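You operate a simulated robot arm through the tools that you are given. There is no shell and no other tool. Be economical: measure what you need, move in short steps, check, and stop when the job is done.

The job below is to be done with a simulated two-armed robot. You get a single attempt, and the scene is never put back.

TASK
Cure the beige-tile board under the cork pad and the weight that the Cure card names.
Fine: shut the yellow lever on it first; when the haze has cleared put the weight back; the pad stays. Set down upright: what you pick out.
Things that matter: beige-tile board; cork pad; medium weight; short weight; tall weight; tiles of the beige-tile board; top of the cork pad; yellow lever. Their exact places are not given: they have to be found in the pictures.

The check looks at the end state, three seconds after you hand in, the way a careful person would. Anything else that was tipped, shoved, dropped, spilled or broken makes it a failure.

THE ROBOT
Two 7-joint arms with fingered hands on one trunk, on a base that drives. Base frame: it is fixed to the floor where the robot stands at the start and does not move with it; the origin is under the middle of the robot, x ahead of it, y to its left, z up. Lengths are in cm, angles in degrees, forces in N, time in s.
The left shoulder is at the start at [2, 12.3, 118.7], the right one opposite. With the tool pointing down near the work surface each hand reaches from about 10 to 46 cm from the robot's upright axis, wherever it stands, measured 20 degrees to its own side. Places, roughly: tiles of the beige-tile board [60, 30, 80]; top of the cork pad [80, -20, 80]; yellow lever [50, 0, 90]. Payload 2.4 kg a hand.
The TCP of each hand is the grasp point between the finger pads, 1.7 cm short of the fingertips. In the tool frame z runs along the fingers and y along their closing line. The gripper opens to 8.8 cm. The gripper's body begins 4.7 cm behind the TCP. The gripper is a hand of 3 fingers: y runs from the thumb to the fingers, the wrist lies at [0, 0, -16.5] in the tool frame, and closing takes about 1.5 s.
Orientation is that of the tool frame in the base frame, as a unit quaternion [x, y, z, w]. With the fingers straight down and closing along the base's y, the tool's x points along the base's -x, its y along +y and its z along -z.

THE INTERFACE
- The arms move only by the tool arm_command. It takes "left_commands", "right_commands" or both (then of equal length, played together; a hand with none holds still); each is a list of rows, each a list of 7 numbers: the opening in per cent of the stroke, from 0 (shut) to 100 (fully open), then the shift along the base's x, y, z in units of 50 mm (1.0 is 50 mm), then the turn, a rotation vector about the base's x, y, z in units of 8 degrees (1.0 is 8 degrees). In form: [[hand, tx, ty, tz, rx, ry, rz], ...]. A call has 1 to 10 rows; each row shifts and turns the commanded pose from where the row before left it. A call with a number of a shift or a turn outside -1 to 1 is refused whole. A row lasts 0.2 s, in which the tool goes at most 5 cm and 8.6 degrees; a call with a longer step from one row to the next is refused whole, and so is a gripper value outside its range. Where a pose cannot be reached the arm comes as near as it can. A force on the tool above 40 N (or 10 N above the force at the start of the call, whichever is more), or a blocked arm, ends the call early, and 0.2 s more pass. Each finger travels about 4.5 cm/s and halts on what it meets, pressing with about 34 N; the grip force reading is that of the motor and also rises with nothing between the fingers. The clock runs only during rows and for 0.2 s after the last one: add rows that do not move to give the fingers time. The reply holds the time, the measured pose of the TCP, the force on the tool along the base axes, the opening and the grip force, in the units named above and with some noise, with the torque about the TCP (base axes, N m) and any sound that the robot's microphone picked up.
- Cameras (640 x 400 px; columns grow to the right, rows downward): "scene" is now at [4.96, 0.6, 163.29]; the picture's right is [0.07, -1.00, 0.00], its down [-0.83, -0.06, -0.56] and it looks along [0.55, 0.04, -0.83] (base axes); focal length 264 px, centre (320, 200). "left" rides on the left gripper at [-5.2, 0.4, -6.6] in its tool frame; the picture's right is [-0.09, -1.00, 0.00], its down [0.78, -0.07, -0.62] and it looks along [0.62, -0.05, 0.78] (tool axes); focal length 243 px, centre (320, 200). "right" rides on the right gripper at [5.2, 0.4, -6.6] in its tool frame; the picture's right is [-0.08, 1.00, 0.00], its down [-0.78, -0.07, -0.62] and it looks along [-0.62, -0.05, 0.78] (tool axes); focal length 243 px, centre (320, 200).
- capture(camera): a new picture of that camera. No time passes.
- raise_lower(by): slides the trunk up (or, below 0, down) by that many cm; the arms and the scene camera ride with it, the base frame stays. It gives what a move gives, with no picture.
- base_move(legs): drives the robot by 1 to 6 legs, each [ahead, left, turn to the left] in cm, cm and degrees, along the robot's own axes; the way and the turn of a leg run together, so that a leg with both is an arc; at most 150 cm and 180 degrees a leg. The arms and the cameras ride along, it lands a little off, and it stops where it bumps. It gives what a move gives.
- hand_shape(shape, hand): the hand has 3 fingers and takes this shape, open, in about a second: jaw (thumb against the fingers, like two jaws); tri (thumb and two fingers); tip (a fingertip pinch); poke (one finger out to press); point (the index stretched); flat (the hand flat); cup (the hand cupped); fist (a fist). The gripper value then closes the fingers along that shape, each until it touches; the sizes above hold for jaw. It gives what a move gives, with no picture.
- turn_head(pan, tilt): turns the head with the scene camera to pan (to the left, within 120 degrees either way) and tilt (down, from -29 to 69), counted from straight ahead of the robot. It gives what a move gives.
- probe_pixels(camera, pixels): there is no depth. For up to 12 entries [column, row, z] of the newest picture of that camera ("zoom" is the newest enlarged one), the place [x, y] in the base frame at which the ray of that pixel passes the height z, good to about 0.3 cm. No time passes.
- zoom(camera, box): a new picture of the part [left, top, right, bottom] of that camera's present view, enlarged. No time passes.
- close_job(): hands the job in; it is judged then, once.

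Keep the steps short. Do not move on a guess: measure, check each grasp and each placing, and mend mistakes. In all there are 80 turns and 62 pictures (those below and enlarged ones count). Leave the grippers open and the arms clear of the work at the hand-in unless told otherwise, and finish with a single line.

The tools are called after "Emit:" by a JSON object that holds its "api" and its "payload". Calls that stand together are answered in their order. arm_command: Moves the arms, as the interface text tells. Its arguments: {"type":"object","properties":{"left_commands":{"type":"array"},"right_commands":{"type":"array"}},"required":[]} The other tools are called the same way: raise_lower (by) slides the trunk up or down; hand_shape (shape, hand) gives the hand a shape; base_move (legs) drives the base; turn_head (pan, tilt) turns the head that bears the scene camera; capture (camera) takes a picture; probe_pixels (camera, pixels) gives the place at which the rays of pixels pass given heights; zoom (camera, box) takes an enlarged picture of a part of a camera's view; close_job () hands the job in.

At the start:

```text
t: 0.0
left_position: [32.11, 5.89, 109.48]
left_orientation: [0.0, 1.0, 0.0, 0.001]
left_contact_force: [-0.4, 0.0, 0.0]
left_wrist_torque: [0.0, 0.03, -0.01]
left_opening: 8.79
left_gripper_force: 0.1
left_shape: jaw
right_position: [23.66, -14.12, 108.03]
right_orientation: [0.0, 1.0, -0.001, 0.0]
right_contact_force: [0.0, -0.1, -0.8]
right_wrist_torque: [0.01, 0.01, 0.01]
right_opening: 8.81
right_gripper_force: 0.1
right_shape: jaw
trunk travel left (down, up): [-40.0, 43.0]
robot x, y, heading: [0.42, -0.22, 0.0]
head pan, tilt: [3.8, 56.2]
```

scene: 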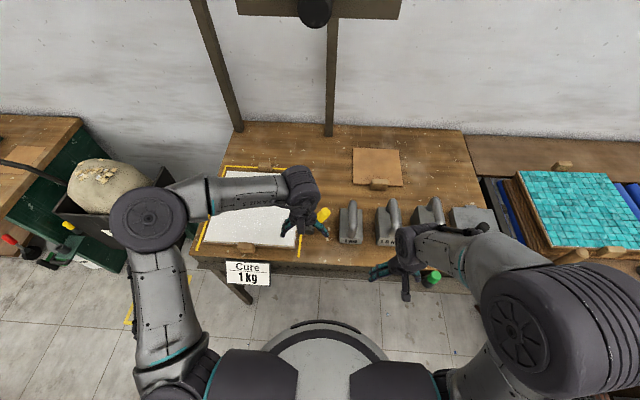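
right: 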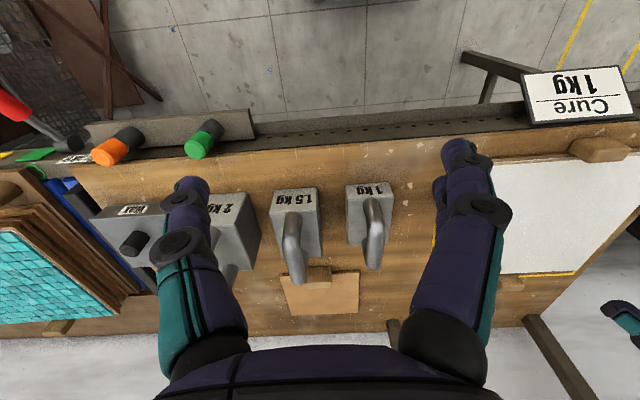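
left: 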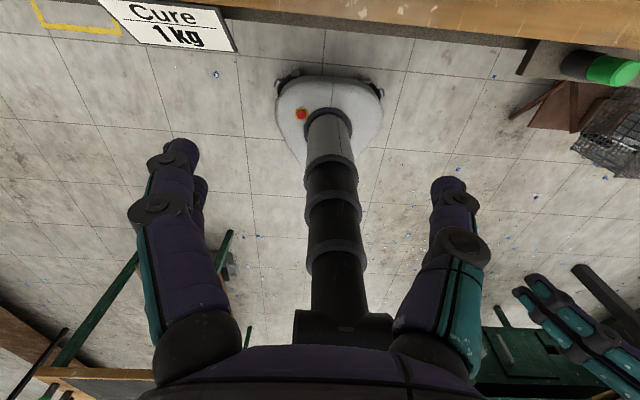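

The Cure card reads 1 kg. I'll take enlarged views of the board and lever, and of the weights and cork pad.

Emit:
{"api": "zoom", "payload": {"camera": "scene", "box": [180, 120, 360, 300]}}

Emit:
{"api": "zoom", "payload": {"camera": "scene", "box": [320, 120, 520, 300]}}

```text
2.22 times, centred on (270, 210) of scene
```

zoom: 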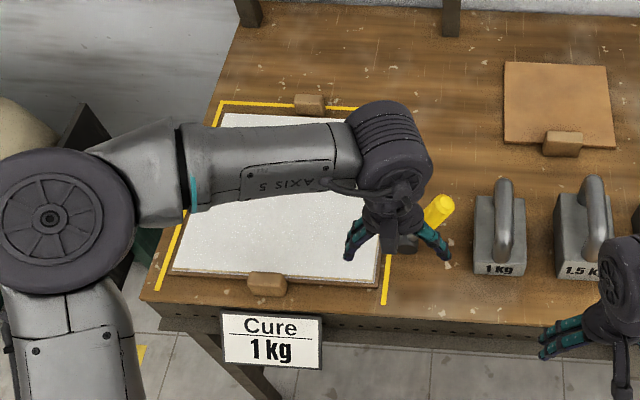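

```text
2.22 times, centred on (420, 210) of scene
```

zoom: 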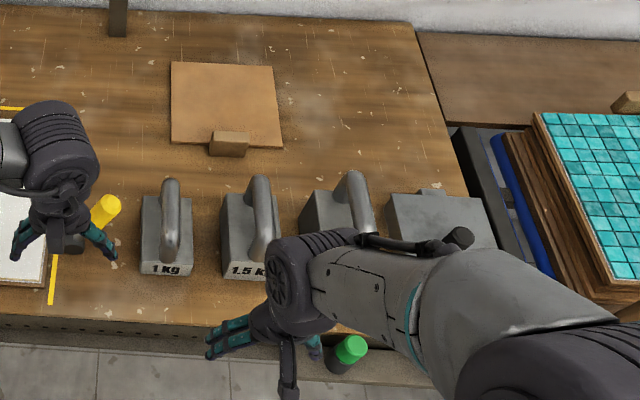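

The left arm hides the board and the lever. I'll lift both hands slightly and pull them back to clear the view.

Emit:
{"api": "arm_command", "payload": {"left_commands": [[100, -0.3, 0.3, 0.6, 0, 0, 0], [100, -0.6, 0.6, 0.3, 0, 0, 0], [100, -0.6, 0.7, 0, 0, 0, 0], [100, -0.6, 0.7, 0, 0, 0, 0], [100, -0.3, 0.7, 0, 0, 0, 0]], "right_commands": [[100, 0, -0.3, 0.6, 0, 0, 0], [100, -0.3, -0.6, 0.3, 0, 0, 0], [100, -0.4, -0.7, 0, 0, 0, 0], [100, -0.4, -0.7, 0, 0, 0, 0], [100, 0, -0.7, 0, 0, 0, 0]]}}

Emit:
{"api": "capture", "payload": {"camera": "scene"}}

```text
t: 1.2
left_position: [20.1, 20.76, 114.0]
left_orientation: [0.0, 1.0, 0.0, 0.001]
left_contact_force: [-0.3, -1.1, 0.0]
left_wrist_torque: [0.0, -0.04, 0.03]
left_opening: 8.78
left_gripper_force: 0.0
left_shape: jaw
right_position: [18.09, -29.25, 112.6]
right_orientation: [0.001, 1.0, -0.002, 0.0]
right_contact_force: [-1.3, 0.7, 0.0]
right_wrist_torque: [-0.02, -0.03, 0.02]
right_opening: 8.78
right_gripper_force: 0.0
right_shape: jaw
trunk travel left (down, up): [-40.0, 43.0]
robot x, y, heading: [0.06, -0.26, -0.1]
head pan, tilt: [3.8, 56.2]
```

```text
56 pictures are left
```

scene: 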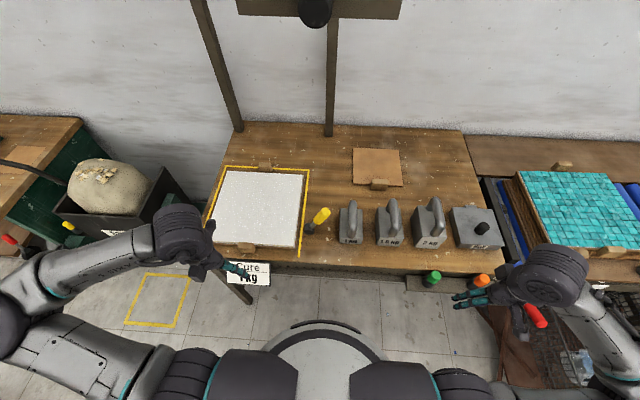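

Emit:
{"api": "zoom", "payload": {"camera": "scene", "box": [200, 150, 350, 260]}}

Emit:
{"api": "zoom", "payload": {"camera": "scene", "box": [330, 140, 530, 330]}}

Emit:
{"api": "zoom", "payload": {"camera": "scene", "box": [0, 110, 220, 330]}}

```text
3.64 times, centred on (275, 205) of scene
```

zoom: 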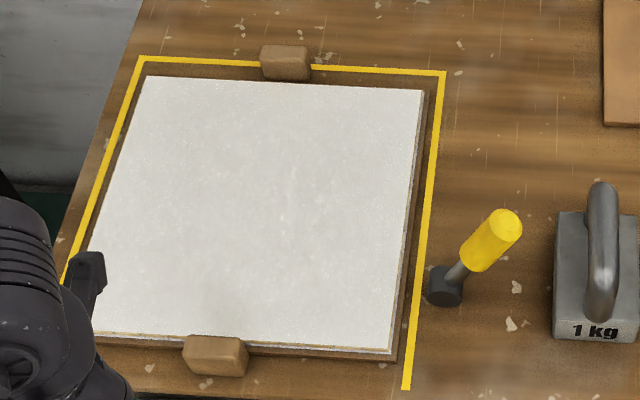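

```text
2.11 times, centred on (430, 235) of scene
```

zoom: 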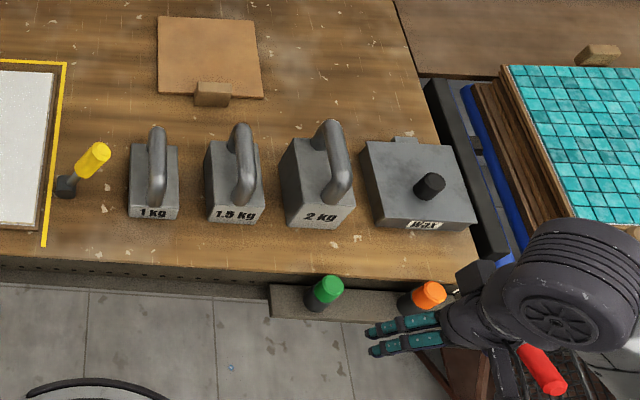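

```text
1.82 times, centred on (110, 220) of scene
```

zoom: 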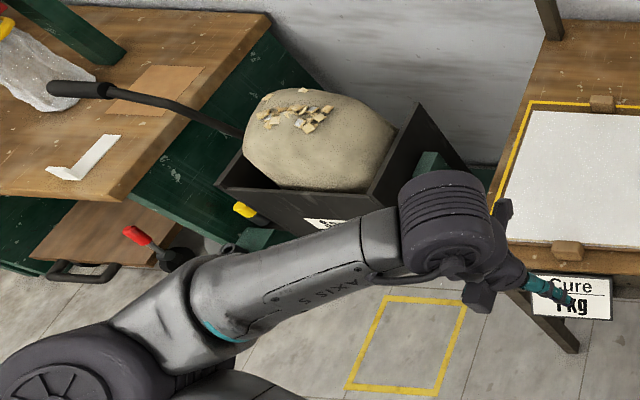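

Emit:
{"api": "probe_pixels", "payload": {"camera": "scene", "pixels": [[220, 172, 80], [301, 175, 80], [296, 246, 80], [209, 244, 80], [320, 215, 80], [309, 229, 80], [348, 240, 80], [353, 149, 80], [401, 187, 80], [378, 184, 80], [340, 243, 80], [359, 241, 80]]}}

Emit:
{"api": "turn_head", "payload": {"pan": 0, "tilt": 30}}

Emit:
{"api": "capture", "payload": {"camera": "scene"}}

```text
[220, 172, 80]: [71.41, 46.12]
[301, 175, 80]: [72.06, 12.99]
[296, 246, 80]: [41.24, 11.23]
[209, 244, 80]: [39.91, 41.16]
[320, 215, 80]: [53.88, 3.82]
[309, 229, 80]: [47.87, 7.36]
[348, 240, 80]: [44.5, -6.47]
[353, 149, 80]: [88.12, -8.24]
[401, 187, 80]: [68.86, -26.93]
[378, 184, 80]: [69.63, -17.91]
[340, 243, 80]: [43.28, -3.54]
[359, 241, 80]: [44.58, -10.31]
```

```text
t: 2.1
left_position: [20.17, 20.86, 114.05]
left_orientation: [-0.001, 1.0, 0.0, 0.001]
left_contact_force: [-0.2, -0.2, 0.2]
left_wrist_torque: [-0.02, 0.0, 0.02]
left_opening: 8.76
left_gripper_force: 0.1
left_shape: jaw
right_position: [18.21, -28.99, 112.55]
right_orientation: [0.0, 1.0, 0.0, 0.0]
right_contact_force: [-0.3, 0.0, -0.3]
right_wrist_torque: [0.04, 0.01, 0.01]
right_opening: 8.8
right_gripper_force: 0.1
right_shape: jaw
trunk travel left (down, up): [-40.0, 43.0]
robot x, y, heading: [-0.22, -0.42, -0.0]
head pan, tilt: [0.0, 30.0]
```

```text
52 pictures are left
```

scene: 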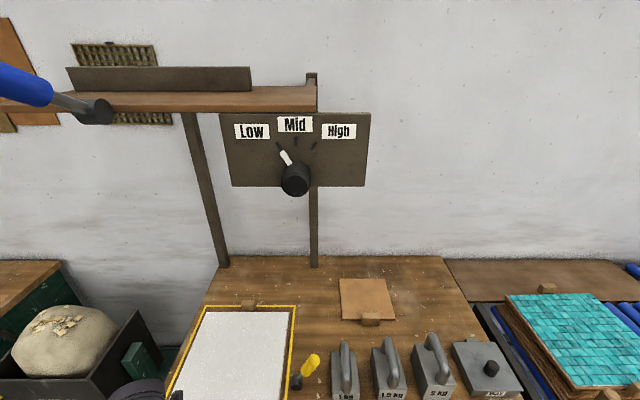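

I see a knob board (Low/Mid/High) on the wall, the pad on its own, and the lever sticking up and away. I'll tilt the left hand's camera over the lever to see how it hinges.

Emit:
{"api": "arm_command", "payload": {"left_commands": [[100, 0.8, -0.4, 0.4, 0, -1, 0], [100, 0.8, -0.4, 0, 0, -1, 0], [100, 0.8, -0.4, 0, 0, -1, 0], [100, 0.8, -0.4, 0, 0, -1, 0], [100, 0.8, -0.4, 0, 0, 0, 0]]}}

Emit:
{"api": "capture", "payload": {"camera": "left"}}

```text
t: 3.3
left_position: [40.17, 11.06, 115.85]
left_orientation: [-0.001, 0.961, 0.0, 0.276]
left_contact_force: [0.4, -0.5, 0.5]
left_wrist_torque: [-0.01, -0.04, 0.0]
left_opening: 8.81
left_gripper_force: 0.0
left_shape: jaw
right_position: [18.28, -29.07, 112.53]
right_orientation: [0.0, 1.0, 0.001, 0.0]
right_contact_force: [-0.1, 0.3, 0.5]
right_wrist_torque: [0.0, 0.0, 0.0]
right_opening: 8.82
right_gripper_force: 0.1
right_shape: jaw
trunk travel left (down, up): [-40.0, 43.0]
robot x, y, heading: [-0.14, -0.08, -0.2]
head pan, tilt: [0.0, 30.0]
```

```text
51 pictures are left
```

left: 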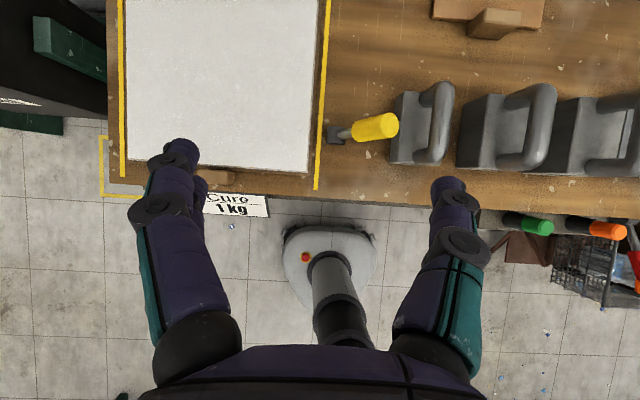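

Emit:
{"api": "zoom", "payload": {"camera": "left", "box": [290, 60, 480, 200]}}

Emit:
{"api": "probe_pixels", "payload": {"camera": "left", "pixels": [[333, 133, 80], [333, 133, 83], [375, 127, 85], [375, 127, 90], [395, 124, 90], [308, 173, 80], [318, 188, 80], [411, 163, 80], [411, 163, 85], [437, 125, 90], [487, 22, 80]]}}

Emit:
{"api": "probe_pixels", "payload": {"camera": "scene", "pixels": [[295, 383, 80], [295, 383, 83], [310, 367, 85], [310, 367, 90], [314, 360, 90], [344, 400, 80], [345, 348, 90], [340, 278, 80], [387, 278, 80], [397, 318, 80]]}}

```text
2.86 times, centred on (385, 130) of left
```

zoom: 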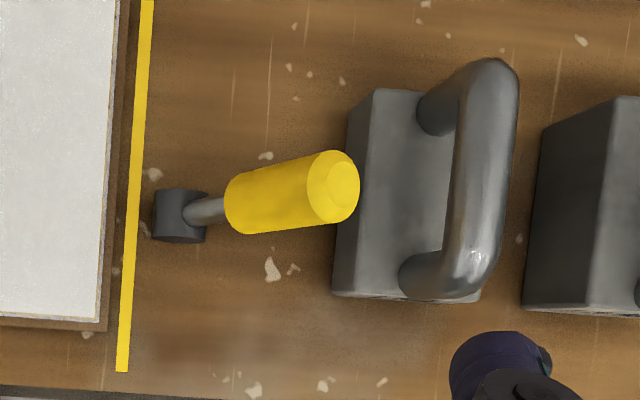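

```text
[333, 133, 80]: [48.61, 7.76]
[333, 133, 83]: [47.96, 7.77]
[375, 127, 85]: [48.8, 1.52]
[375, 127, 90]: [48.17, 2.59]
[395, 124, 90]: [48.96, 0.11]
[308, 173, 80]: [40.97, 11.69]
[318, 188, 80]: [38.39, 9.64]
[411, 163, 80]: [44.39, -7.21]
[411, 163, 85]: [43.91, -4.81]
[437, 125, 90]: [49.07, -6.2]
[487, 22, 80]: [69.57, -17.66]
```

```text
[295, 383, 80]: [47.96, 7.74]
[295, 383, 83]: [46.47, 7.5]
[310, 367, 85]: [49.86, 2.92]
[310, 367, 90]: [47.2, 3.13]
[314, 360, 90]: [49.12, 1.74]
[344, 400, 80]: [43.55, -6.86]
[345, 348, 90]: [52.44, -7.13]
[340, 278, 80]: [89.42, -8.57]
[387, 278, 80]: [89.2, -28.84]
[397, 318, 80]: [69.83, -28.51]
```

Emit:
{"api": "turn_head", "payload": {"pan": 0, "tilt": 60}}

Emit:
{"api": "capture", "payload": {"camera": "scene"}}

Emit:
{"api": "capture", "payload": {"camera": "right"}}

```text
t: 4.3
left_position: [40.02, 11.03, 115.91]
left_orientation: [-0.001, 0.961, 0.001, 0.276]
left_contact_force: [-0.1, 0.3, -1.0]
left_wrist_torque: [0.05, -0.01, -0.01]
left_opening: 8.78
left_gripper_force: 0.2
left_shape: jaw
right_position: [18.21, -29.09, 112.57]
right_orientation: [0.0, 1.0, 0.0, 0.0]
right_contact_force: [-0.2, 0.2, -0.1]
right_wrist_torque: [-0.01, -0.01, 0.01]
right_opening: 8.78
right_gripper_force: 0.0
right_shape: jaw
trunk travel left (down, up): [-40.0, 43.0]
robot x, y, heading: [-0.45, 0.12, 0.1]
head pan, tilt: [0.0, 60.0]
```

```text
49 pictures are left
```

scene: 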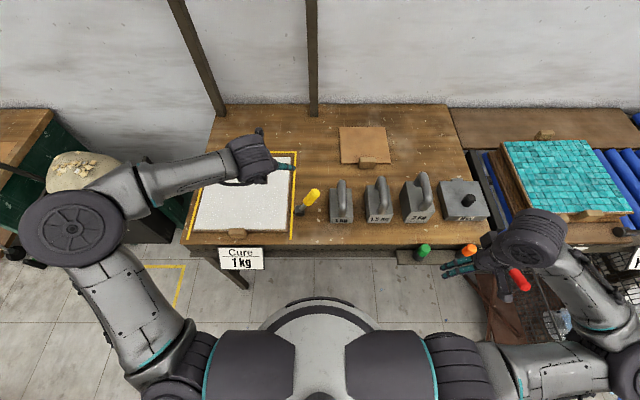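

```text
48 pictures are left
```

right: 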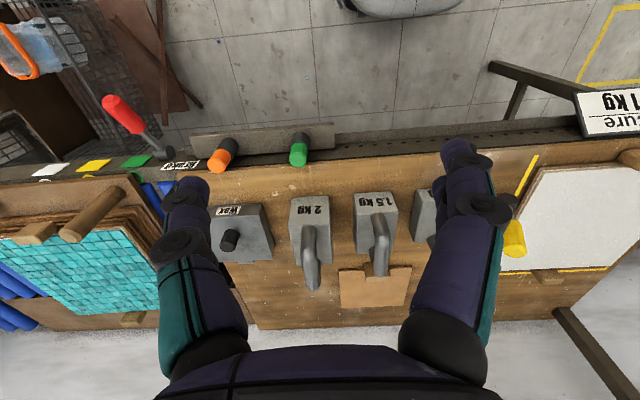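

Emit:
{"api": "probe_pixels", "payload": {"camera": "scene", "pixels": [[320, 245, 79], [320, 297, 0], [320, 297, 15], [395, 262, 75], [455, 265, 75], [422, 247, 80], [240, 257, 75], [240, 270, 65], [243, 288, 0], [221, 107, 79], [445, 105, 79], [485, 240, 79]]}}

```text
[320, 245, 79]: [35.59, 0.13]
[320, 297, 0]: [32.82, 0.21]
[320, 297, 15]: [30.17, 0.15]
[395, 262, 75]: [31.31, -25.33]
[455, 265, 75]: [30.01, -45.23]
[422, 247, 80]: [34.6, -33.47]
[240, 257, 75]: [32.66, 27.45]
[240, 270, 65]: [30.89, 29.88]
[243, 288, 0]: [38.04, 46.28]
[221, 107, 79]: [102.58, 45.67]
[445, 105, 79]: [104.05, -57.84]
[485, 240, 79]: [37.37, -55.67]
```

The base (front about x=30) fits under the table between the legs at y about 46 and −57, and the column stays clear of the edge at x about 35. I'll drive 20 cm ahead to bring the lever into reach.

Emit:
{"api": "base_move", "payload": {"legs": [[20, 0, 0]]}}

Emit:
{"api": "capture", "payload": {"camera": "scene"}}

```text
t: 5.9
left_position: [60.2, 10.98, 115.91]
left_orientation: [0.0, 0.961, 0.0, 0.277]
left_contact_force: [-0.2, -0.7, -0.2]
left_wrist_torque: [0.01, 0.02, 0.03]
left_opening: 8.76
left_gripper_force: 0.1
left_shape: jaw
right_position: [38.28, -29.13, 112.54]
right_orientation: [0.001, 1.0, 0.001, -0.002]
right_contact_force: [0.2, 1.0, 0.1]
right_wrist_torque: [-0.02, 0.03, -0.03]
right_opening: 8.8
right_gripper_force: 0.0
right_shape: jaw
trunk travel left (down, up): [-40.0, 43.0]
robot x, y, heading: [20.08, 0.02, -0.3]
head pan, tilt: [0.0, 60.0]
```

```text
47 pictures are left
```

scene: 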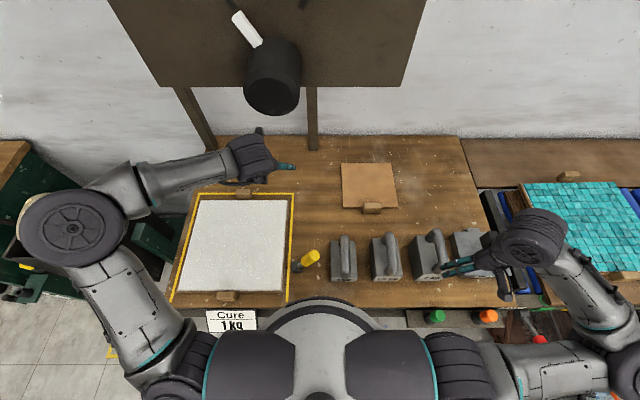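

The disc is robot-mounted and nothing bumped. I'll zoom on the lever from here and probe its tip and base.

Emit:
{"api": "zoom", "payload": {"camera": "scene", "box": [270, 220, 370, 290]}}

Emit:
{"api": "zoom", "payload": {"camera": "left", "box": [240, 100, 560, 300]}}

```text
5.71 times, centred on (320, 255) of scene
```

zoom: 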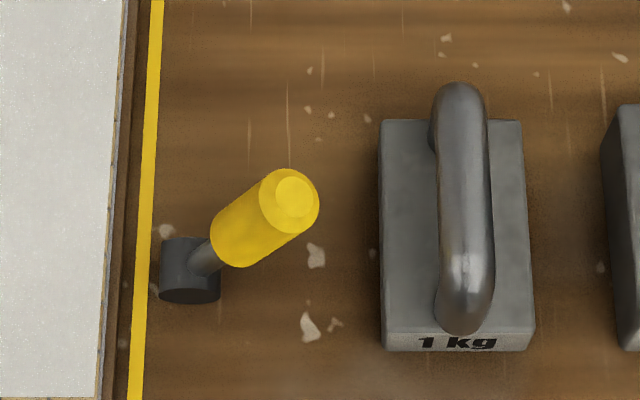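

```text
2.00 times, centred on (400, 200) of left
```

zoom: 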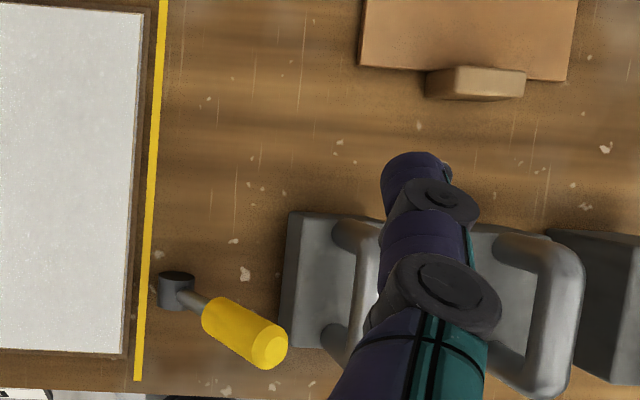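

Emit:
{"api": "probe_pixels", "payload": {"camera": "scene", "pixels": [[315.3, 254.7, 88], [315.3, 254.7, 93], [298.1, 264.6, 80], [298.1, 264.6, 84], [331, 278.5, 80], [331, 276, 80], [331, 241, 85], [356, 277, 85], [345, 237, 95], [346, 275, 95], [306, 256, 85], [306, 256, 90]]}}

Emit:
{"api": "probe_pixels", "payload": {"camera": "zoom", "pixels": [[268, 347, 88], [268, 347, 93], [175, 278, 80], [175, 278, 84], [282, 345, 80], [291, 212, 85], [330, 335, 90], [360, 225, 95], [476, 68, 80], [427, 68, 80], [525, 75, 80], [477, 97, 79]]}}

```text
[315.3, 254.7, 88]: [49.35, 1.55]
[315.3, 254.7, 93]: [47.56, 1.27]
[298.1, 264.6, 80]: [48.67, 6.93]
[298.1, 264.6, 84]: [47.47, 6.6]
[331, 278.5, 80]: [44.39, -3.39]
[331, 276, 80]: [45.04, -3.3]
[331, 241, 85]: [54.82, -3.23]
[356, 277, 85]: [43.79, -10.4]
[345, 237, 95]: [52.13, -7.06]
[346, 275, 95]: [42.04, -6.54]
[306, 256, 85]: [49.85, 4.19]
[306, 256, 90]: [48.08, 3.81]
```

```text
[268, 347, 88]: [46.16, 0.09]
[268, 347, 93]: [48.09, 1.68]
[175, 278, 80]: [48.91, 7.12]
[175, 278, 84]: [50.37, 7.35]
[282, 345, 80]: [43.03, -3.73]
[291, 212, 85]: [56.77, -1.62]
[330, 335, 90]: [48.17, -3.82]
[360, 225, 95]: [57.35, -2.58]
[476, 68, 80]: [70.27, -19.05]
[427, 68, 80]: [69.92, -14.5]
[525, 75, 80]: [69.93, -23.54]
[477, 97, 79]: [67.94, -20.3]
```

The lever's tip is at about (47.8, 1.4, 92.3) and its pivot at (48.7, 7, 80), so it leans away from the board. I'll bring the left hand upright above it with the jaws about 6 cm open and look before descending.

Emit:
{"api": "arm_command", "payload": {"left_commands": [[68, -0.6, -0.4, -0.2, 0, 1, 0], [68, -0.6, -0.4, -0.2, 0, 1, 0], [68, -0.6, -0.4, -0.2, 0, 1, 0], [68, -0.6, -0.5, -0.2, 0, 1, 0], [68, -0.04, -0.04, -0.4, 0, 0, 0], [68, 0, 0, 0, 0, 0, 0]]}}

Emit:
{"api": "capture", "payload": {"camera": "scene"}}

```text
t: 7.3
left_position: [47.75, 2.19, 110.1]
left_orientation: [0.0, 1.0, 0.0, 0.0]
left_contact_force: [-0.2, 0.5, 0.2]
left_wrist_torque: [-0.01, 0.01, 0.05]
left_opening: 5.98
left_gripper_force: 0.1
left_shape: jaw
right_position: [38.31, -29.17, 112.58]
right_orientation: [0.0, 1.0, 0.001, 0.0]
right_contact_force: [1.0, -0.8, 0.4]
right_wrist_torque: [-0.01, -0.05, 0.02]
right_opening: 8.78
right_gripper_force: 0.0
right_shape: jaw
trunk travel left (down, up): [-40.0, 43.0]
robot x, y, heading: [20.17, -0.01, 0.1]
head pan, tilt: [0.0, 60.0]
```

```text
44 pictures are left
```

scene: 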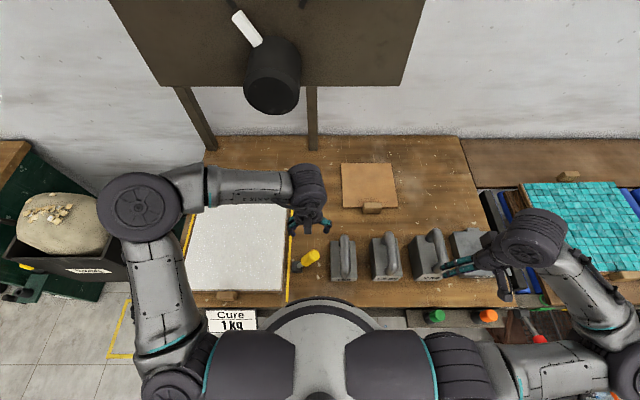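

Descend to z about 90 around the grip of the lever, then look.

Emit:
{"api": "arm_command", "payload": {"left_commands": [[68, 0, 0, -1, 0, 0, 0], [68, 0, 0, -1, 0, 0, 0], [68, 0, 0.02, -0.9, 0, 0, 0], [68, 0, 0.02, -0.7, 0, 0, 0], [68, 0, 0, -0.4, 0, 0, 0], [68, 0, 0, 0, 0, 0, 0]]}}

Emit:
{"api": "capture", "payload": {"camera": "scene"}}

Emit:
{"api": "capture", "payload": {"camera": "left"}}

```text
t: 8.7
left_position: [47.8, 2.59, 89.8]
left_orientation: [-0.001, 1.0, 0.0, 0.001]
left_contact_force: [-0.5, 0.4, 0.7]
left_wrist_torque: [0.02, 0.02, 0.0]
left_opening: 6.0
left_gripper_force: 0.0
left_shape: jaw
right_position: [38.28, -29.2, 112.65]
right_orientation: [0.0, 1.0, 0.0, 0.0]
right_contact_force: [-0.1, 0.7, 0.8]
right_wrist_torque: [0.01, -0.03, -0.01]
right_opening: 8.78
right_gripper_force: 0.1
right_shape: jaw
trunk travel left (down, up): [-40.0, 43.0]
robot x, y, heading: [19.99, -0.11, -0.0]
head pan, tilt: [0.0, 60.0]
```

```text
43 pictures are left
```

scene: 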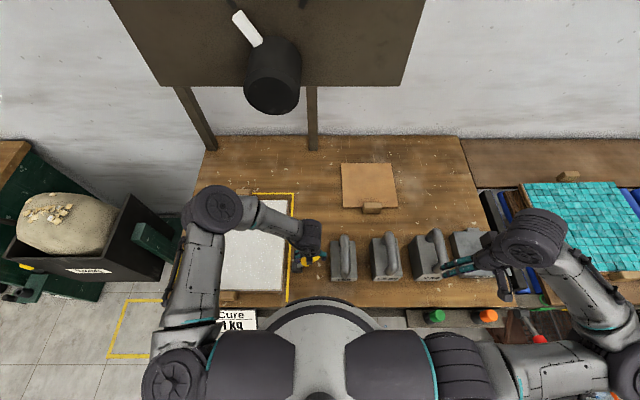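

```text
42 pictures are left
```

left: 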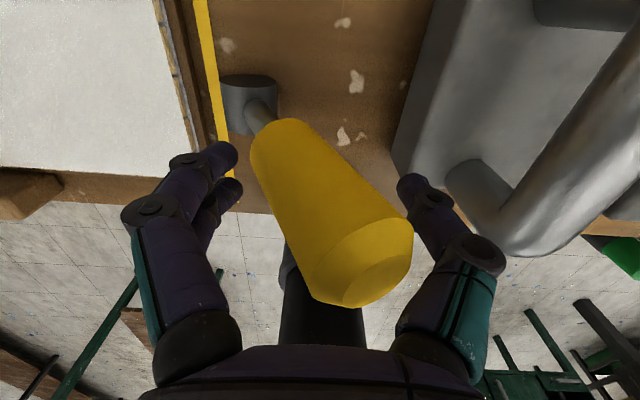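

The jaws straddle the lever. I'll push it gently toward the board (+y) in small steps.

Emit:
{"api": "arm_command", "payload": {"left_commands": [[68, 0, 0.25, 0.05, 0, 0, 0], [68, 0, 0.25, 0.05, 0, 0, 0], [68, 0, 0.25, 0.05, 0, 0, 0], [68, 0, 0.25, 0.05, 0, 0, 0], [68, 0, 0.25, 0.0, 0, 0, 0], [68, 0, 0, 0, 0, 0, 0]]}}

Emit:
{"api": "capture", "payload": {"camera": "left"}}

```text
t: 10.1
left_position: [47.9, 8.74, 90.96]
left_orientation: [0.0, 1.0, 0.0, 0.002]
left_contact_force: [1.3, -6.3, 32.7]
left_wrist_torque: [-0.94, 0.05, 0.04]
left_opening: 6.02
left_gripper_force: 0.0
left_shape: jaw
right_position: [38.11, -29.29, 112.52]
right_orientation: [-0.001, 1.0, 0.0, 0.001]
right_contact_force: [0.0, -0.7, 0.0]
right_wrist_torque: [0.0, 0.01, 0.02]
right_opening: 8.77
right_gripper_force: 0.1
right_shape: jaw
trunk travel left (down, up): [-40.0, 43.0]
robot x, y, heading: [20.16, -0.24, -0.2]
head pan, tilt: [0.0, 60.0]
```

```text
41 pictures are left
```

left: 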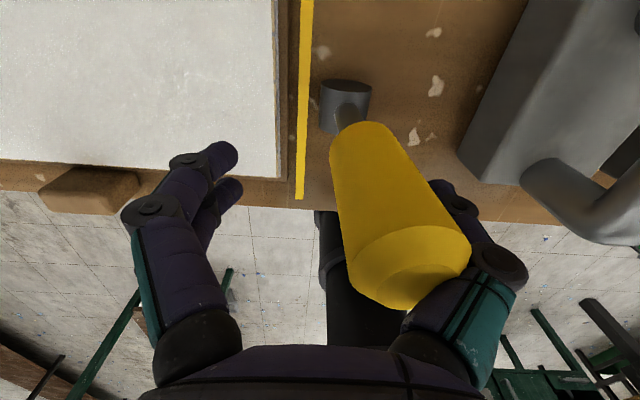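

The lever is moving but its tip presses up on the finger base (33 N). I'll raise 1.5 cm and look again.

Emit:
{"api": "arm_command", "payload": {"left_commands": [[68, 0, 0, 0.15, 0, 0, 0], [68, 0, 0, 0.15, 0, 0, 0], [68, 0, 0, 0, 0, 0, 0]]}}

Emit:
{"api": "capture", "payload": {"camera": "left"}}

```text
t: 10.9
left_position: [47.86, 8.85, 92.37]
left_orientation: [0.001, 1.0, 0.0, 0.0]
left_contact_force: [-0.2, -1.5, -1.1]
left_wrist_torque: [0.04, 0.0, -0.02]
left_opening: 6.02
left_gripper_force: 0.0
left_shape: jaw
right_position: [38.35, -29.17, 112.43]
right_orientation: [0.0, 1.0, 0.0, 0.001]
right_contact_force: [0.5, 0.0, 0.7]
right_wrist_torque: [0.01, -0.01, -0.02]
right_opening: 8.79
right_gripper_force: 0.0
right_shape: jaw
trunk travel left (down, up): [-40.0, 43.0]
robot x, y, heading: [19.83, 0.03, 0.1]
head pan, tilt: [0.0, 60.0]
```

```text
40 pictures are left
```

left: 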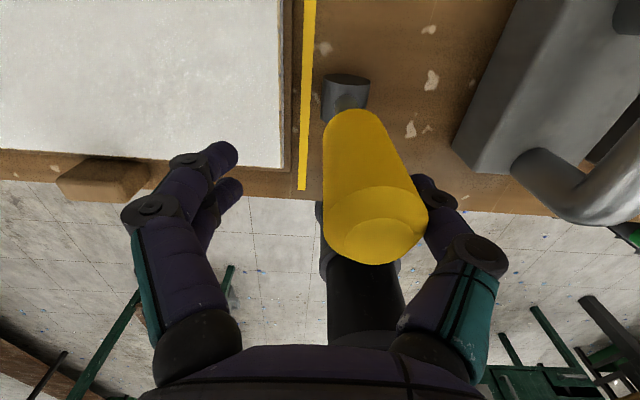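

It's vertical now and held by friction. I'll continue toward the board.

Emit:
{"api": "arm_command", "payload": {"left_commands": [[68, 0, 0.25, 0, 0, 0, 0], [68, 0, 0.25, -0.02, 0, 0, 0], [68, 0, 0.25, -0.05, 0, 0, 0], [68, 0, 0.2, -0.08, 0, 0, 0], [68, 0, 0, 0, 0, 0, 0]]}}

Emit:
{"api": "capture", "payload": {"camera": "left"}}

```text
t: 12.1
left_position: [48.0, 13.56, 91.8]
left_orientation: [0.001, 1.0, -0.001, 0.0]
left_contact_force: [-0.5, -2.5, 3.6]
left_wrist_torque: [-0.18, 0.01, 0.0]
left_opening: 6.0
left_gripper_force: 0.0
left_shape: jaw
right_position: [38.32, -29.25, 112.41]
right_orientation: [0.0, 1.0, 0.0, 0.0]
right_contact_force: [0.4, 0.1, -1.0]
right_wrist_torque: [0.0, 0.02, 0.01]
right_opening: 8.79
right_gripper_force: 0.1
right_shape: jaw
trunk travel left (down, up): [-40.0, 43.0]
robot x, y, heading: [19.81, 0.21, -0.3]
head pan, tilt: [0.0, 60.0]
```

```text
39 pictures are left
```

left: 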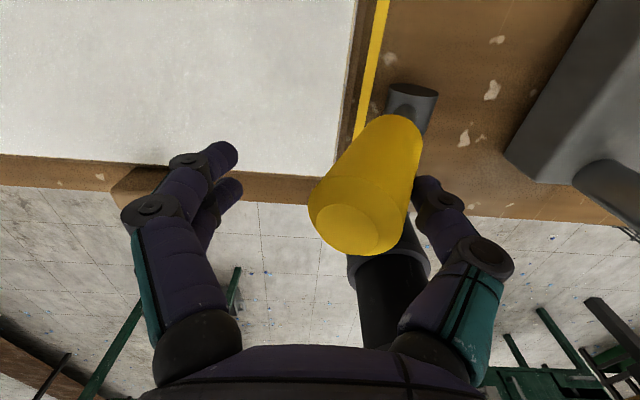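

Emit:
{"api": "arm_command", "payload": {"left_commands": [[68, 0, 0.2, -0.08, 0, 0, 0], [68, 0, 0.2, -0.1, 0, 0, 0], [68, 0, 0.2, -0.1, 0, 0, 0], [68, 0, 0.2, -0.1, 0, 0, 0], [68, 0, 0, 0, 0, 0, 0]]}}

Emit:
{"api": "capture", "payload": {"camera": "left"}}

```text
t: 12.9
left_position: [48.25, 15.64, 90.58]
left_orientation: [0.004, 1.0, -0.009, 0.007]
left_contact_force: [0.8, -21.8, 17.9]
left_wrist_torque: [-0.73, 0.0, 0.06]
left_opening: 6.41
left_gripper_force: 0.1
left_shape: jaw
right_position: [38.18, -29.35, 112.52]
right_orientation: [0.002, 1.0, 0.001, 0.0]
right_contact_force: [0.1, -0.8, 1.3]
right_wrist_torque: [0.04, 0.03, 0.0]
right_opening: 8.78
right_gripper_force: 0.1
right_shape: jaw
trunk travel left (down, up): [-40.0, 43.0]
robot x, y, heading: [20.05, -0.31, -0.1]
head pan, tilt: [0.0, 60.0]
stopped in row 4 (left hand): the force on the tool passed its limit at 45 N (the readings are from after the stop); the commanded pose is now the measured one
```

```text
38 pictures are left
```

left: 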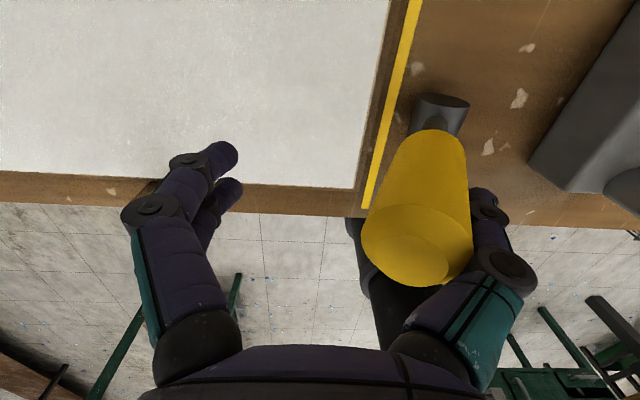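

The lever hit a hard stop leaning to the board, so that should be shut. I'll back off, rise, and check it stays.

Emit:
{"api": "arm_command", "payload": {"left_commands": [[72, 0, -0.15, 0.1, 0, 0, 0], [72, 0, -0.1, 0.8, 0, 0, 0], [72, 0, 0, 1, 0, 0, 0], [72, 0, 0, 1, 0, 0, 0], [80, -0.4, 0.8, 0.6, 0, 0, 0], [80, -0.8, 0.8, 0, 0, 0, 0], [80, -0.8, 0.8, 0, 0, 0, 0]]}}

Emit:
{"api": "capture", "payload": {"camera": "scene"}}

Emit:
{"api": "zoom", "payload": {"camera": "scene", "box": [170, 160, 430, 320]}}

```text
refused: row 5 steps farther than a row can; nothing moved
```

```text
37 pictures are left
```

scene: 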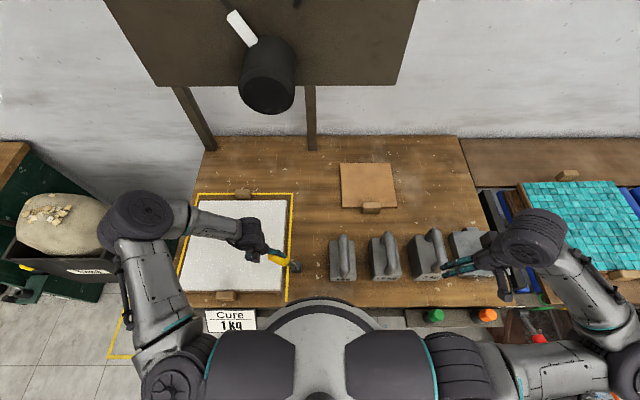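

```text
2.46 times, centred on (300, 240) of scene
```

zoom: 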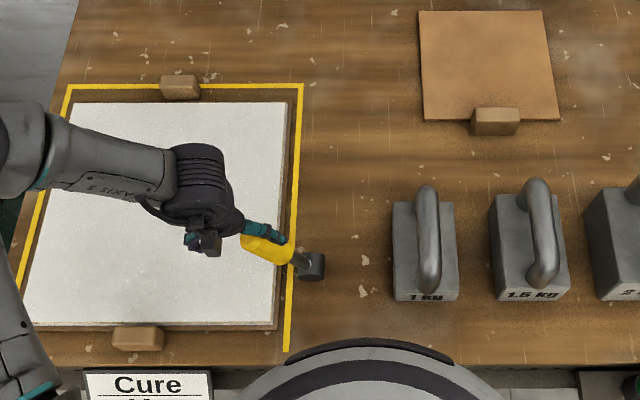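

Emit:
{"api": "arm_command", "payload": {"left_commands": [[72, 0, -0.15, 0.1, 0, 0, 0], [72, 0, -0.1, 0.8, 0, 0, 0], [72, 0, 0, 0.95, 0, 0, 0], [72, 0, 0, 0.95, 0, 0, 0], [80, -0.4, 0.7, 0.4, 0, 0, 0], [80, -0.6, 0.7, 0, 0, 0, 0], [80, -0.6, 0.7, 0, 0, 0, 0]]}}

Emit:
{"api": "capture", "payload": {"camera": "scene"}}

```text
t: 14.5
left_position: [40.37, 25.35, 106.61]
left_orientation: [0.003, 1.0, -0.006, 0.005]
left_contact_force: [-0.2, 0.0, -0.5]
left_wrist_torque: [-0.01, 0.0, 0.0]
left_opening: 7.06
left_gripper_force: 0.0
left_shape: jaw
right_position: [38.19, -29.07, 112.62]
right_orientation: [0.001, 1.0, -0.001, 0.0]
right_contact_force: [0.1, -1.2, 0.8]
right_wrist_torque: [0.01, 0.0, 0.0]
right_opening: 8.8
right_gripper_force: 0.0
right_shape: jaw
trunk travel left (down, up): [-40.0, 43.0]
robot x, y, heading: [20.0, -0.07, -0.2]
head pan, tilt: [0.0, 60.0]
```

```text
35 pictures are left
```

scene: 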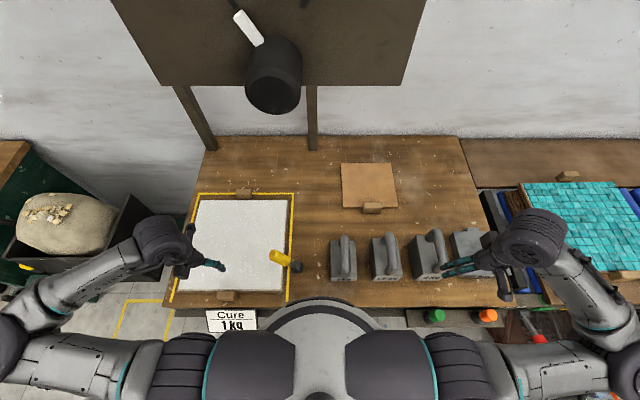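

The lever stays leaning onto the board. Next is the pad's wooden grip. I'll bring the right hand's camera in front of it for a close look.

Emit:
{"api": "arm_command", "payload": {"right_commands": [[100, 0.4, 0.6, 0, 0, 0, 0], [100, 0.5, 0.7, -0.2, 0, 0, 0], [100, 0.5, 0.7, -0.2, 0, 0, 0], [100, 0, 0, 0, 0, 0, 0]]}}

Emit:
{"api": "zoom", "payload": {"camera": "right", "box": [200, 100, 440, 300]}}

Emit:
{"api": "zoom", "payload": {"camera": "scene", "box": [330, 150, 410, 220]}}

```text
t: 15.5
left_position: [40.31, 25.09, 106.69]
left_orientation: [0.001, 1.0, -0.007, 0.005]
left_contact_force: [0.4, -0.6, 0.5]
left_wrist_torque: [-0.01, 0.01, -0.01]
left_opening: 7.02
left_gripper_force: 0.1
left_shape: jaw
right_position: [45.34, -19.38, 110.7]
right_orientation: [0.001, 1.0, 0.001, 0.001]
right_contact_force: [0.1, 0.4, 0.2]
right_wrist_torque: [-0.01, 0.02, 0.01]
right_opening: 8.82
right_gripper_force: 0.0
right_shape: jaw
trunk travel left (down, up): [-40.0, 43.0]
robot x, y, heading: [20.19, 0.13, -0.0]
head pan, tilt: [0.0, 60.0]
```

```text
2.00 times, centred on (320, 200) of right
```

zoom: 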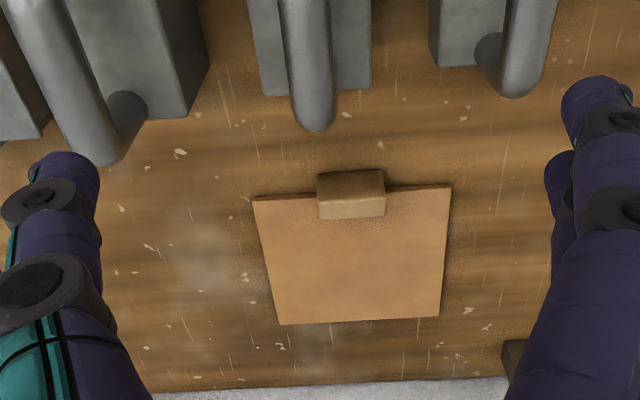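

```text
5.71 times, centred on (370, 185) of scene
```

zoom: 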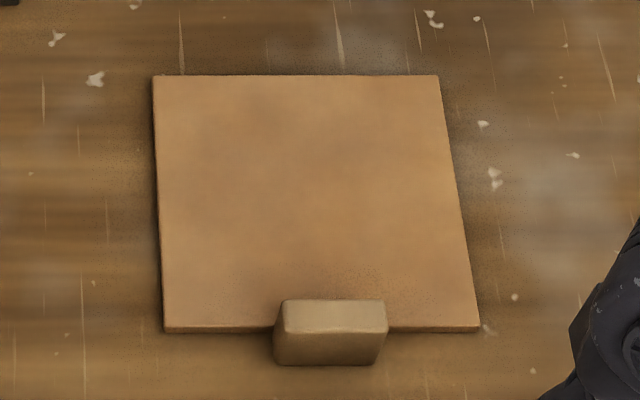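

Emit:
{"api": "probe_pixels", "payload": {"camera": "zoom", "pixels": [[275, 364, 79], [376, 364, 79], [286, 331, 83], [388, 333, 83], [286, 302, 83], [385, 302, 83], [165, 331, 79], [478, 329, 79], [154, 76, 80], [437, 76, 80], [165, 326, 80], [330, 332, 83]]}}

Emit:
{"api": "capture", "payload": {"camera": "right"}}

Emit:
{"api": "probe_pixels", "payload": {"camera": "right", "pixels": [[319, 187, 79], [319, 187, 83], [352, 185, 79], [352, 185, 83], [319, 199, 83], [352, 197, 83], [319, 209, 80], [353, 207, 80], [286, 198, 80], [385, 192, 80], [300, 262, 80], [378, 257, 80]]}}

```text
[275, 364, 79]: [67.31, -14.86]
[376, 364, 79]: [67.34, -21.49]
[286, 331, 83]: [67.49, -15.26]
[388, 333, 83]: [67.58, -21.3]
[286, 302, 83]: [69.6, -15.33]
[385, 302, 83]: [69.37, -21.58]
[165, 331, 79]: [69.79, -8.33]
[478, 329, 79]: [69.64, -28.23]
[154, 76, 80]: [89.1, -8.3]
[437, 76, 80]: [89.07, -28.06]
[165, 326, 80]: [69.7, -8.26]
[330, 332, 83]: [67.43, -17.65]
```

```text
32 pictures are left
```

right: 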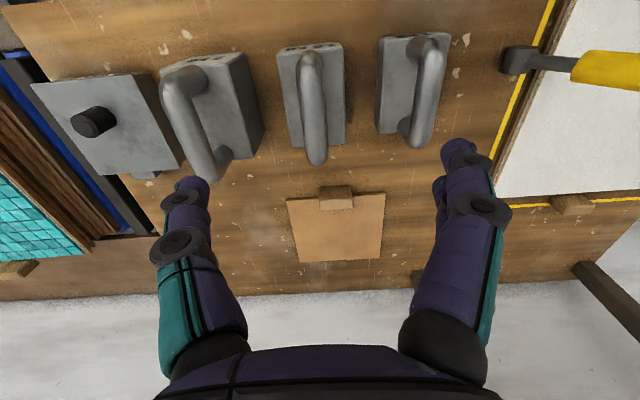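

```text
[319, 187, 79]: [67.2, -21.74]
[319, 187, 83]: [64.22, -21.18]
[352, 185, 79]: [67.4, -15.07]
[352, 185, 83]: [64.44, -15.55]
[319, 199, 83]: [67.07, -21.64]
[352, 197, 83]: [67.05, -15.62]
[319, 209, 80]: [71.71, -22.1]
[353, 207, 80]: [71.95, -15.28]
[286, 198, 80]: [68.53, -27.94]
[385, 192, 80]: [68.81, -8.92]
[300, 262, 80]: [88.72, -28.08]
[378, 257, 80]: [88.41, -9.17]
```

The pad's grip is a block in front of the pad: centre about (68.5, −18.4), 6.3 cm wide in y, z 79–83; the pad is 20×20. I need about 6 cm more reach, so I'll check the clearance of the column to the table edge with the left camera.

Emit:
{"api": "capture", "payload": {"camera": "left"}}

```text
31 pictures are left
```

left: 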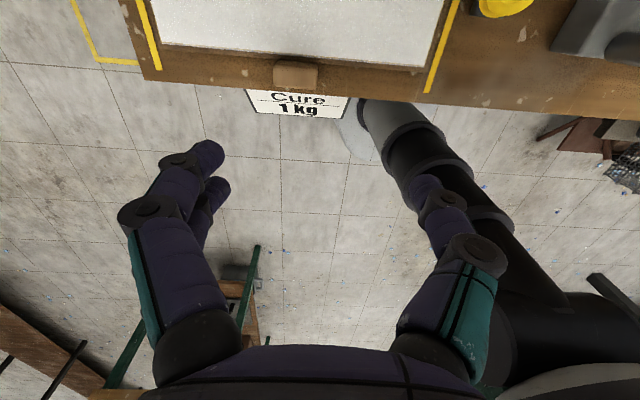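

The column front is at about x=27.5 against the table edge at 35.6. I'll drive 6 cm ahead and 2 cm right.

Emit:
{"api": "base_move", "payload": {"legs": [[6, -2, 0]]}}

```text
t: 16.5
left_position: [46.57, 23.16, 106.72]
left_orientation: [0.002, 1.0, -0.006, 0.004]
left_contact_force: [-0.3, -0.8, -0.1]
left_wrist_torque: [-0.01, 0.02, -0.04]
left_opening: 7.03
left_gripper_force: 0.0
left_shape: jaw
right_position: [51.58, -21.34, 110.67]
right_orientation: [0.001, 1.0, 0.0, -0.001]
right_contact_force: [-0.5, -0.5, -0.3]
right_wrist_torque: [0.0, 0.02, 0.0]
right_opening: 8.78
right_gripper_force: 0.1
right_shape: jaw
trunk travel left (down, up): [-40.0, 43.0]
robot x, y, heading: [25.98, -1.61, -0.1]
head pan, tilt: [0.0, 60.0]
```

Emit:
{"api": "arm_command", "payload": {"right_commands": [[100, 0.6, 0.15, -0.5, 0, 0, 0], [100, 0.7, 0.15, -0.5, 0, 0, 0], [100, 0.7, 0.15, -0.5, 0, 0, 0], [100, 0.7, 0.14, -0.6, 0, 0, 0], [100, 0.64, 0, -0.7, 0, 0, 0], [100, 0, 0, 0, 0, 0, 0]]}}

Emit:
{"api": "capture", "payload": {"camera": "scene"}}

Emit:
{"api": "capture", "payload": {"camera": "right"}}

```text
t: 17.9
left_position: [46.36, 23.19, 106.62]
left_orientation: [0.001, 1.0, -0.006, 0.004]
left_contact_force: [0.2, -0.3, 0.3]
left_wrist_torque: [0.04, -0.01, 0.02]
left_opening: 7.01
left_gripper_force: 0.1
left_shape: jaw
right_position: [68.01, -18.24, 96.79]
right_orientation: [0.001, 1.0, 0.0, 0.0]
right_contact_force: [-0.3, 0.5, 0.1]
right_wrist_torque: [0.01, 0.02, 0.01]
right_opening: 8.78
right_gripper_force: 0.0
right_shape: jaw
trunk travel left (down, up): [-40.0, 43.0]
robot x, y, heading: [26.26, -2.02, -0.2]
head pan, tilt: [0.0, 60.0]
```

```text
30 pictures are left
```

scene: 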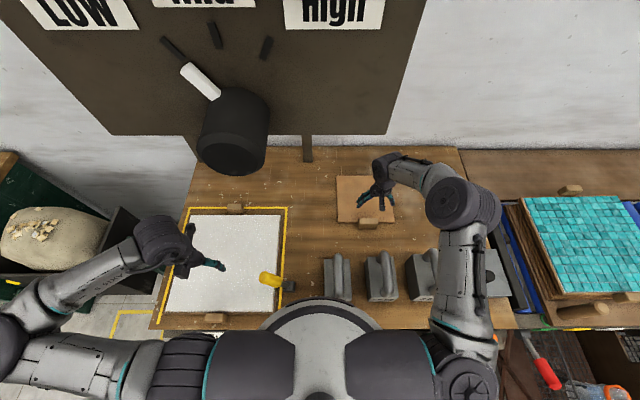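

```text
29 pictures are left
```

right: 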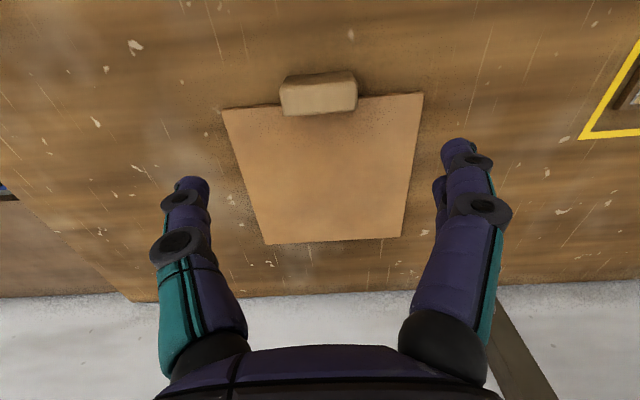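

Emit:
{"api": "probe_pixels", "payload": {"camera": "right", "pixels": [[281, 87, 83], [357, 80, 83], [285, 116, 83], [357, 110, 83], [285, 76, 79], [353, 70, 79], [222, 108, 80], [423, 93, 80], [281, 87, 84], [285, 116, 82]]}}

```text
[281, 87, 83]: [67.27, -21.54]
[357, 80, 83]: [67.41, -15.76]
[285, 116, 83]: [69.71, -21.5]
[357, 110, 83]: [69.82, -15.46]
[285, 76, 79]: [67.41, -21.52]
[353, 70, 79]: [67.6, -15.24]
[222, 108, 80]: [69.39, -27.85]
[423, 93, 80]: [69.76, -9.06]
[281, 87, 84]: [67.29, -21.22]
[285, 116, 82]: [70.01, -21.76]
```

The block's top is at z 83, centre (68.6, −18.5). I'll descend with the jaws spanning it in y, keeping the tips above the pad level.

Emit:
{"api": "arm_command", "payload": {"right_commands": [[100, 0.06, -0.05, -0.9, 0, 0, 0], [100, 0, 0, -0.8, 0, 0, 0], [100, 0, 0, -0.6, 0, 0, 0], [100, 0, 0, -0.4, 0, 0, 0], [100, 0, 0, -0.2, 0, 0, 0], [100, 0, 0, 0, 0, 0, 0]]}}

Emit:
{"api": "capture", "payload": {"camera": "right"}}

```text
t: 19.3
left_position: [46.51, 23.15, 106.79]
left_orientation: [0.003, 1.0, -0.006, 0.004]
left_contact_force: [0.0, 0.4, 0.0]
left_wrist_torque: [0.0, -0.01, -0.02]
left_opening: 7.05
left_gripper_force: 0.1
left_shape: jaw
right_position: [68.29, -18.63, 82.1]
right_orientation: [0.0, 1.0, 0.0, 0.0]
right_contact_force: [0.2, 0.4, 0.5]
right_wrist_torque: [0.03, 0.02, -0.01]
right_opening: 8.81
right_gripper_force: 0.1
right_shape: jaw
trunk travel left (down, up): [-40.0, 43.0]
robot x, y, heading: [26.21, -1.77, -0.3]
head pan, tilt: [0.0, 60.0]
```

```text
28 pictures are left
```

right: 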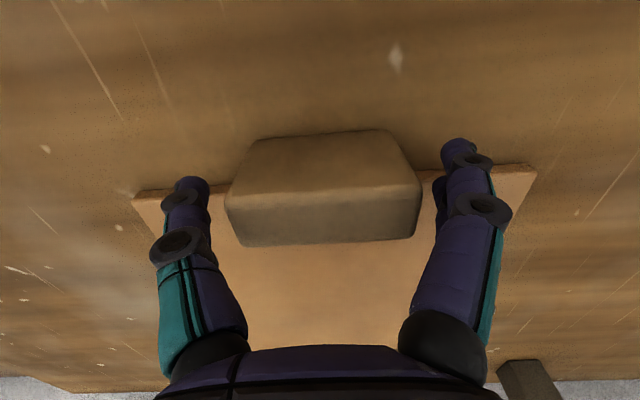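

Emit:
{"api": "arm_command", "payload": {"right_commands": [[50, 0, 0, 0, 0, 0, 0], [40, 0, 0, 0, 0, 0, 0], [40, 0, 0, 0, 0, 0, 0], [40, 0, 0, 0, 0, 0, 0], [40, 0, 0, 0, 0, 0, 0], [40, 0, 0, 0, 0, 0, 0]]}}

Emit:
{"api": "arm_command", "payload": {"right_commands": [[40, 0, 0, 0.2, 0, 0, 0], [40, 0, 0, 0.3, 0, 0, 0], [40, 0, 0, 0.3, 0, 0, 0], [40, 0, 0, 0, 0, 0, 0]]}}

Emit:
{"api": "capture", "payload": {"camera": "right"}}

```text
t: 20.7
left_position: [46.5, 23.2, 106.6]
left_orientation: [0.001, 1.0, -0.007, 0.005]
left_contact_force: [-0.2, 0.1, -0.2]
left_wrist_torque: [0.02, 0.0, -0.01]
left_opening: 7.04
left_gripper_force: 0.0
left_shape: jaw
right_position: [68.29, -18.4, 82.22]
right_orientation: [0.001, 1.0, 0.0, 0.0]
right_contact_force: [0.4, -0.7, 0.1]
right_wrist_torque: [0.05, -0.01, 0.0]
right_opening: 5.92
right_gripper_force: 33.8
right_shape: jaw
trunk travel left (down, up): [-40.0, 43.0]
robot x, y, heading: [26.26, -2.07, -0.1]
head pan, tilt: [0.0, 60.0]
```

```text
t: 21.7
left_position: [46.47, 23.1, 106.71]
left_orientation: [0.002, 1.0, -0.006, 0.004]
left_contact_force: [-0.1, 0.1, 0.5]
left_wrist_torque: [-0.01, 0.03, -0.01]
left_opening: 7.03
left_gripper_force: 0.0
left_shape: jaw
right_position: [68.32, -18.72, 86.24]
right_orientation: [0.0, 1.0, 0.0, 0.0]
right_contact_force: [-0.6, 0.1, -0.3]
right_wrist_torque: [0.04, 0.11, -0.05]
right_opening: 5.91
right_gripper_force: 34.4
right_shape: jaw
trunk travel left (down, up): [-40.0, 43.0]
robot x, y, heading: [26.33, -2.03, 0.1]
head pan, tilt: [0.0, 60.0]
```

```text
27 pictures are left
```

right: 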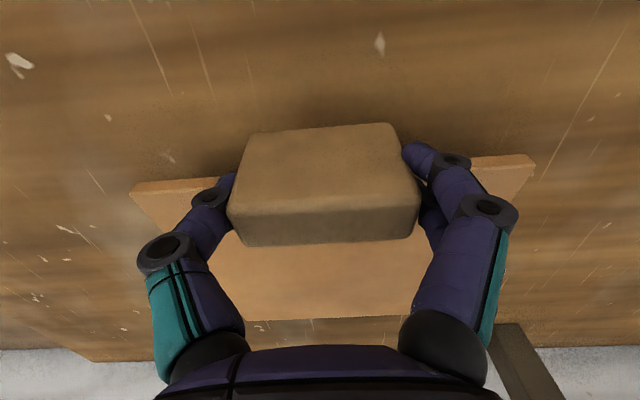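

The pad is lifted level and held. Now I'll measure the board's corners in the newest scene picture.

Emit:
{"api": "zoom", "payload": {"camera": "scene", "box": [150, 190, 310, 330]}}

```text
2.86 times, centred on (230, 260) of scene
```

zoom: 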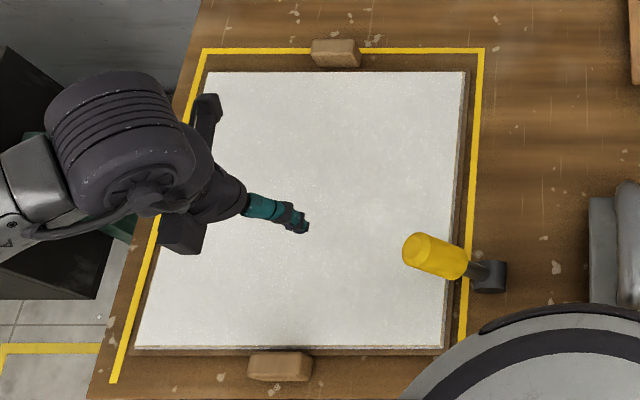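

Emit:
{"api": "probe_pixels", "payload": {"camera": "zoom", "pixels": [[207, 71, 81], [463, 72, 81], [443, 345, 81], [135, 346, 81], [207, 71, 83], [463, 72, 83], [443, 345, 83], [135, 346, 83], [418, 245, 92], [250, 353, 81], [336, 50, 81], [489, 275, 80]]}}

Emit:
{"api": "zoom", "payload": {"camera": "left", "box": [100, 0, 560, 150]}}

```text
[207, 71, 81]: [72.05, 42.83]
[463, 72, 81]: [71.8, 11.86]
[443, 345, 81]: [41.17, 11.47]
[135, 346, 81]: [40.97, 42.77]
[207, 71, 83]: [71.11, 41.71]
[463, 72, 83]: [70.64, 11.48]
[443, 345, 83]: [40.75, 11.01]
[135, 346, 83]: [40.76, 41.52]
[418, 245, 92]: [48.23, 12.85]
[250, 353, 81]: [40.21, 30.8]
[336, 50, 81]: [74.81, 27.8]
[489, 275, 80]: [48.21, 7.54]
```

```text
1.39 times, centred on (330, 75) of left
```

zoom: 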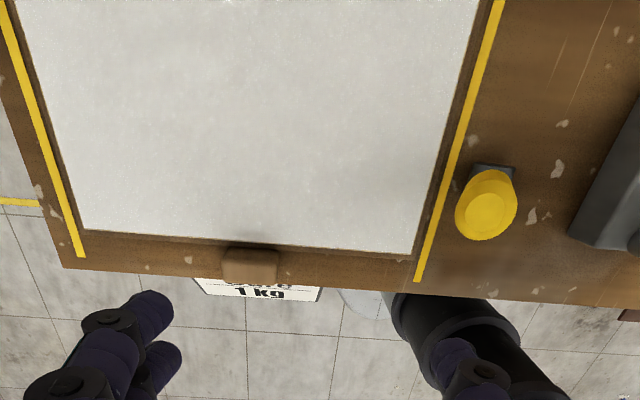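

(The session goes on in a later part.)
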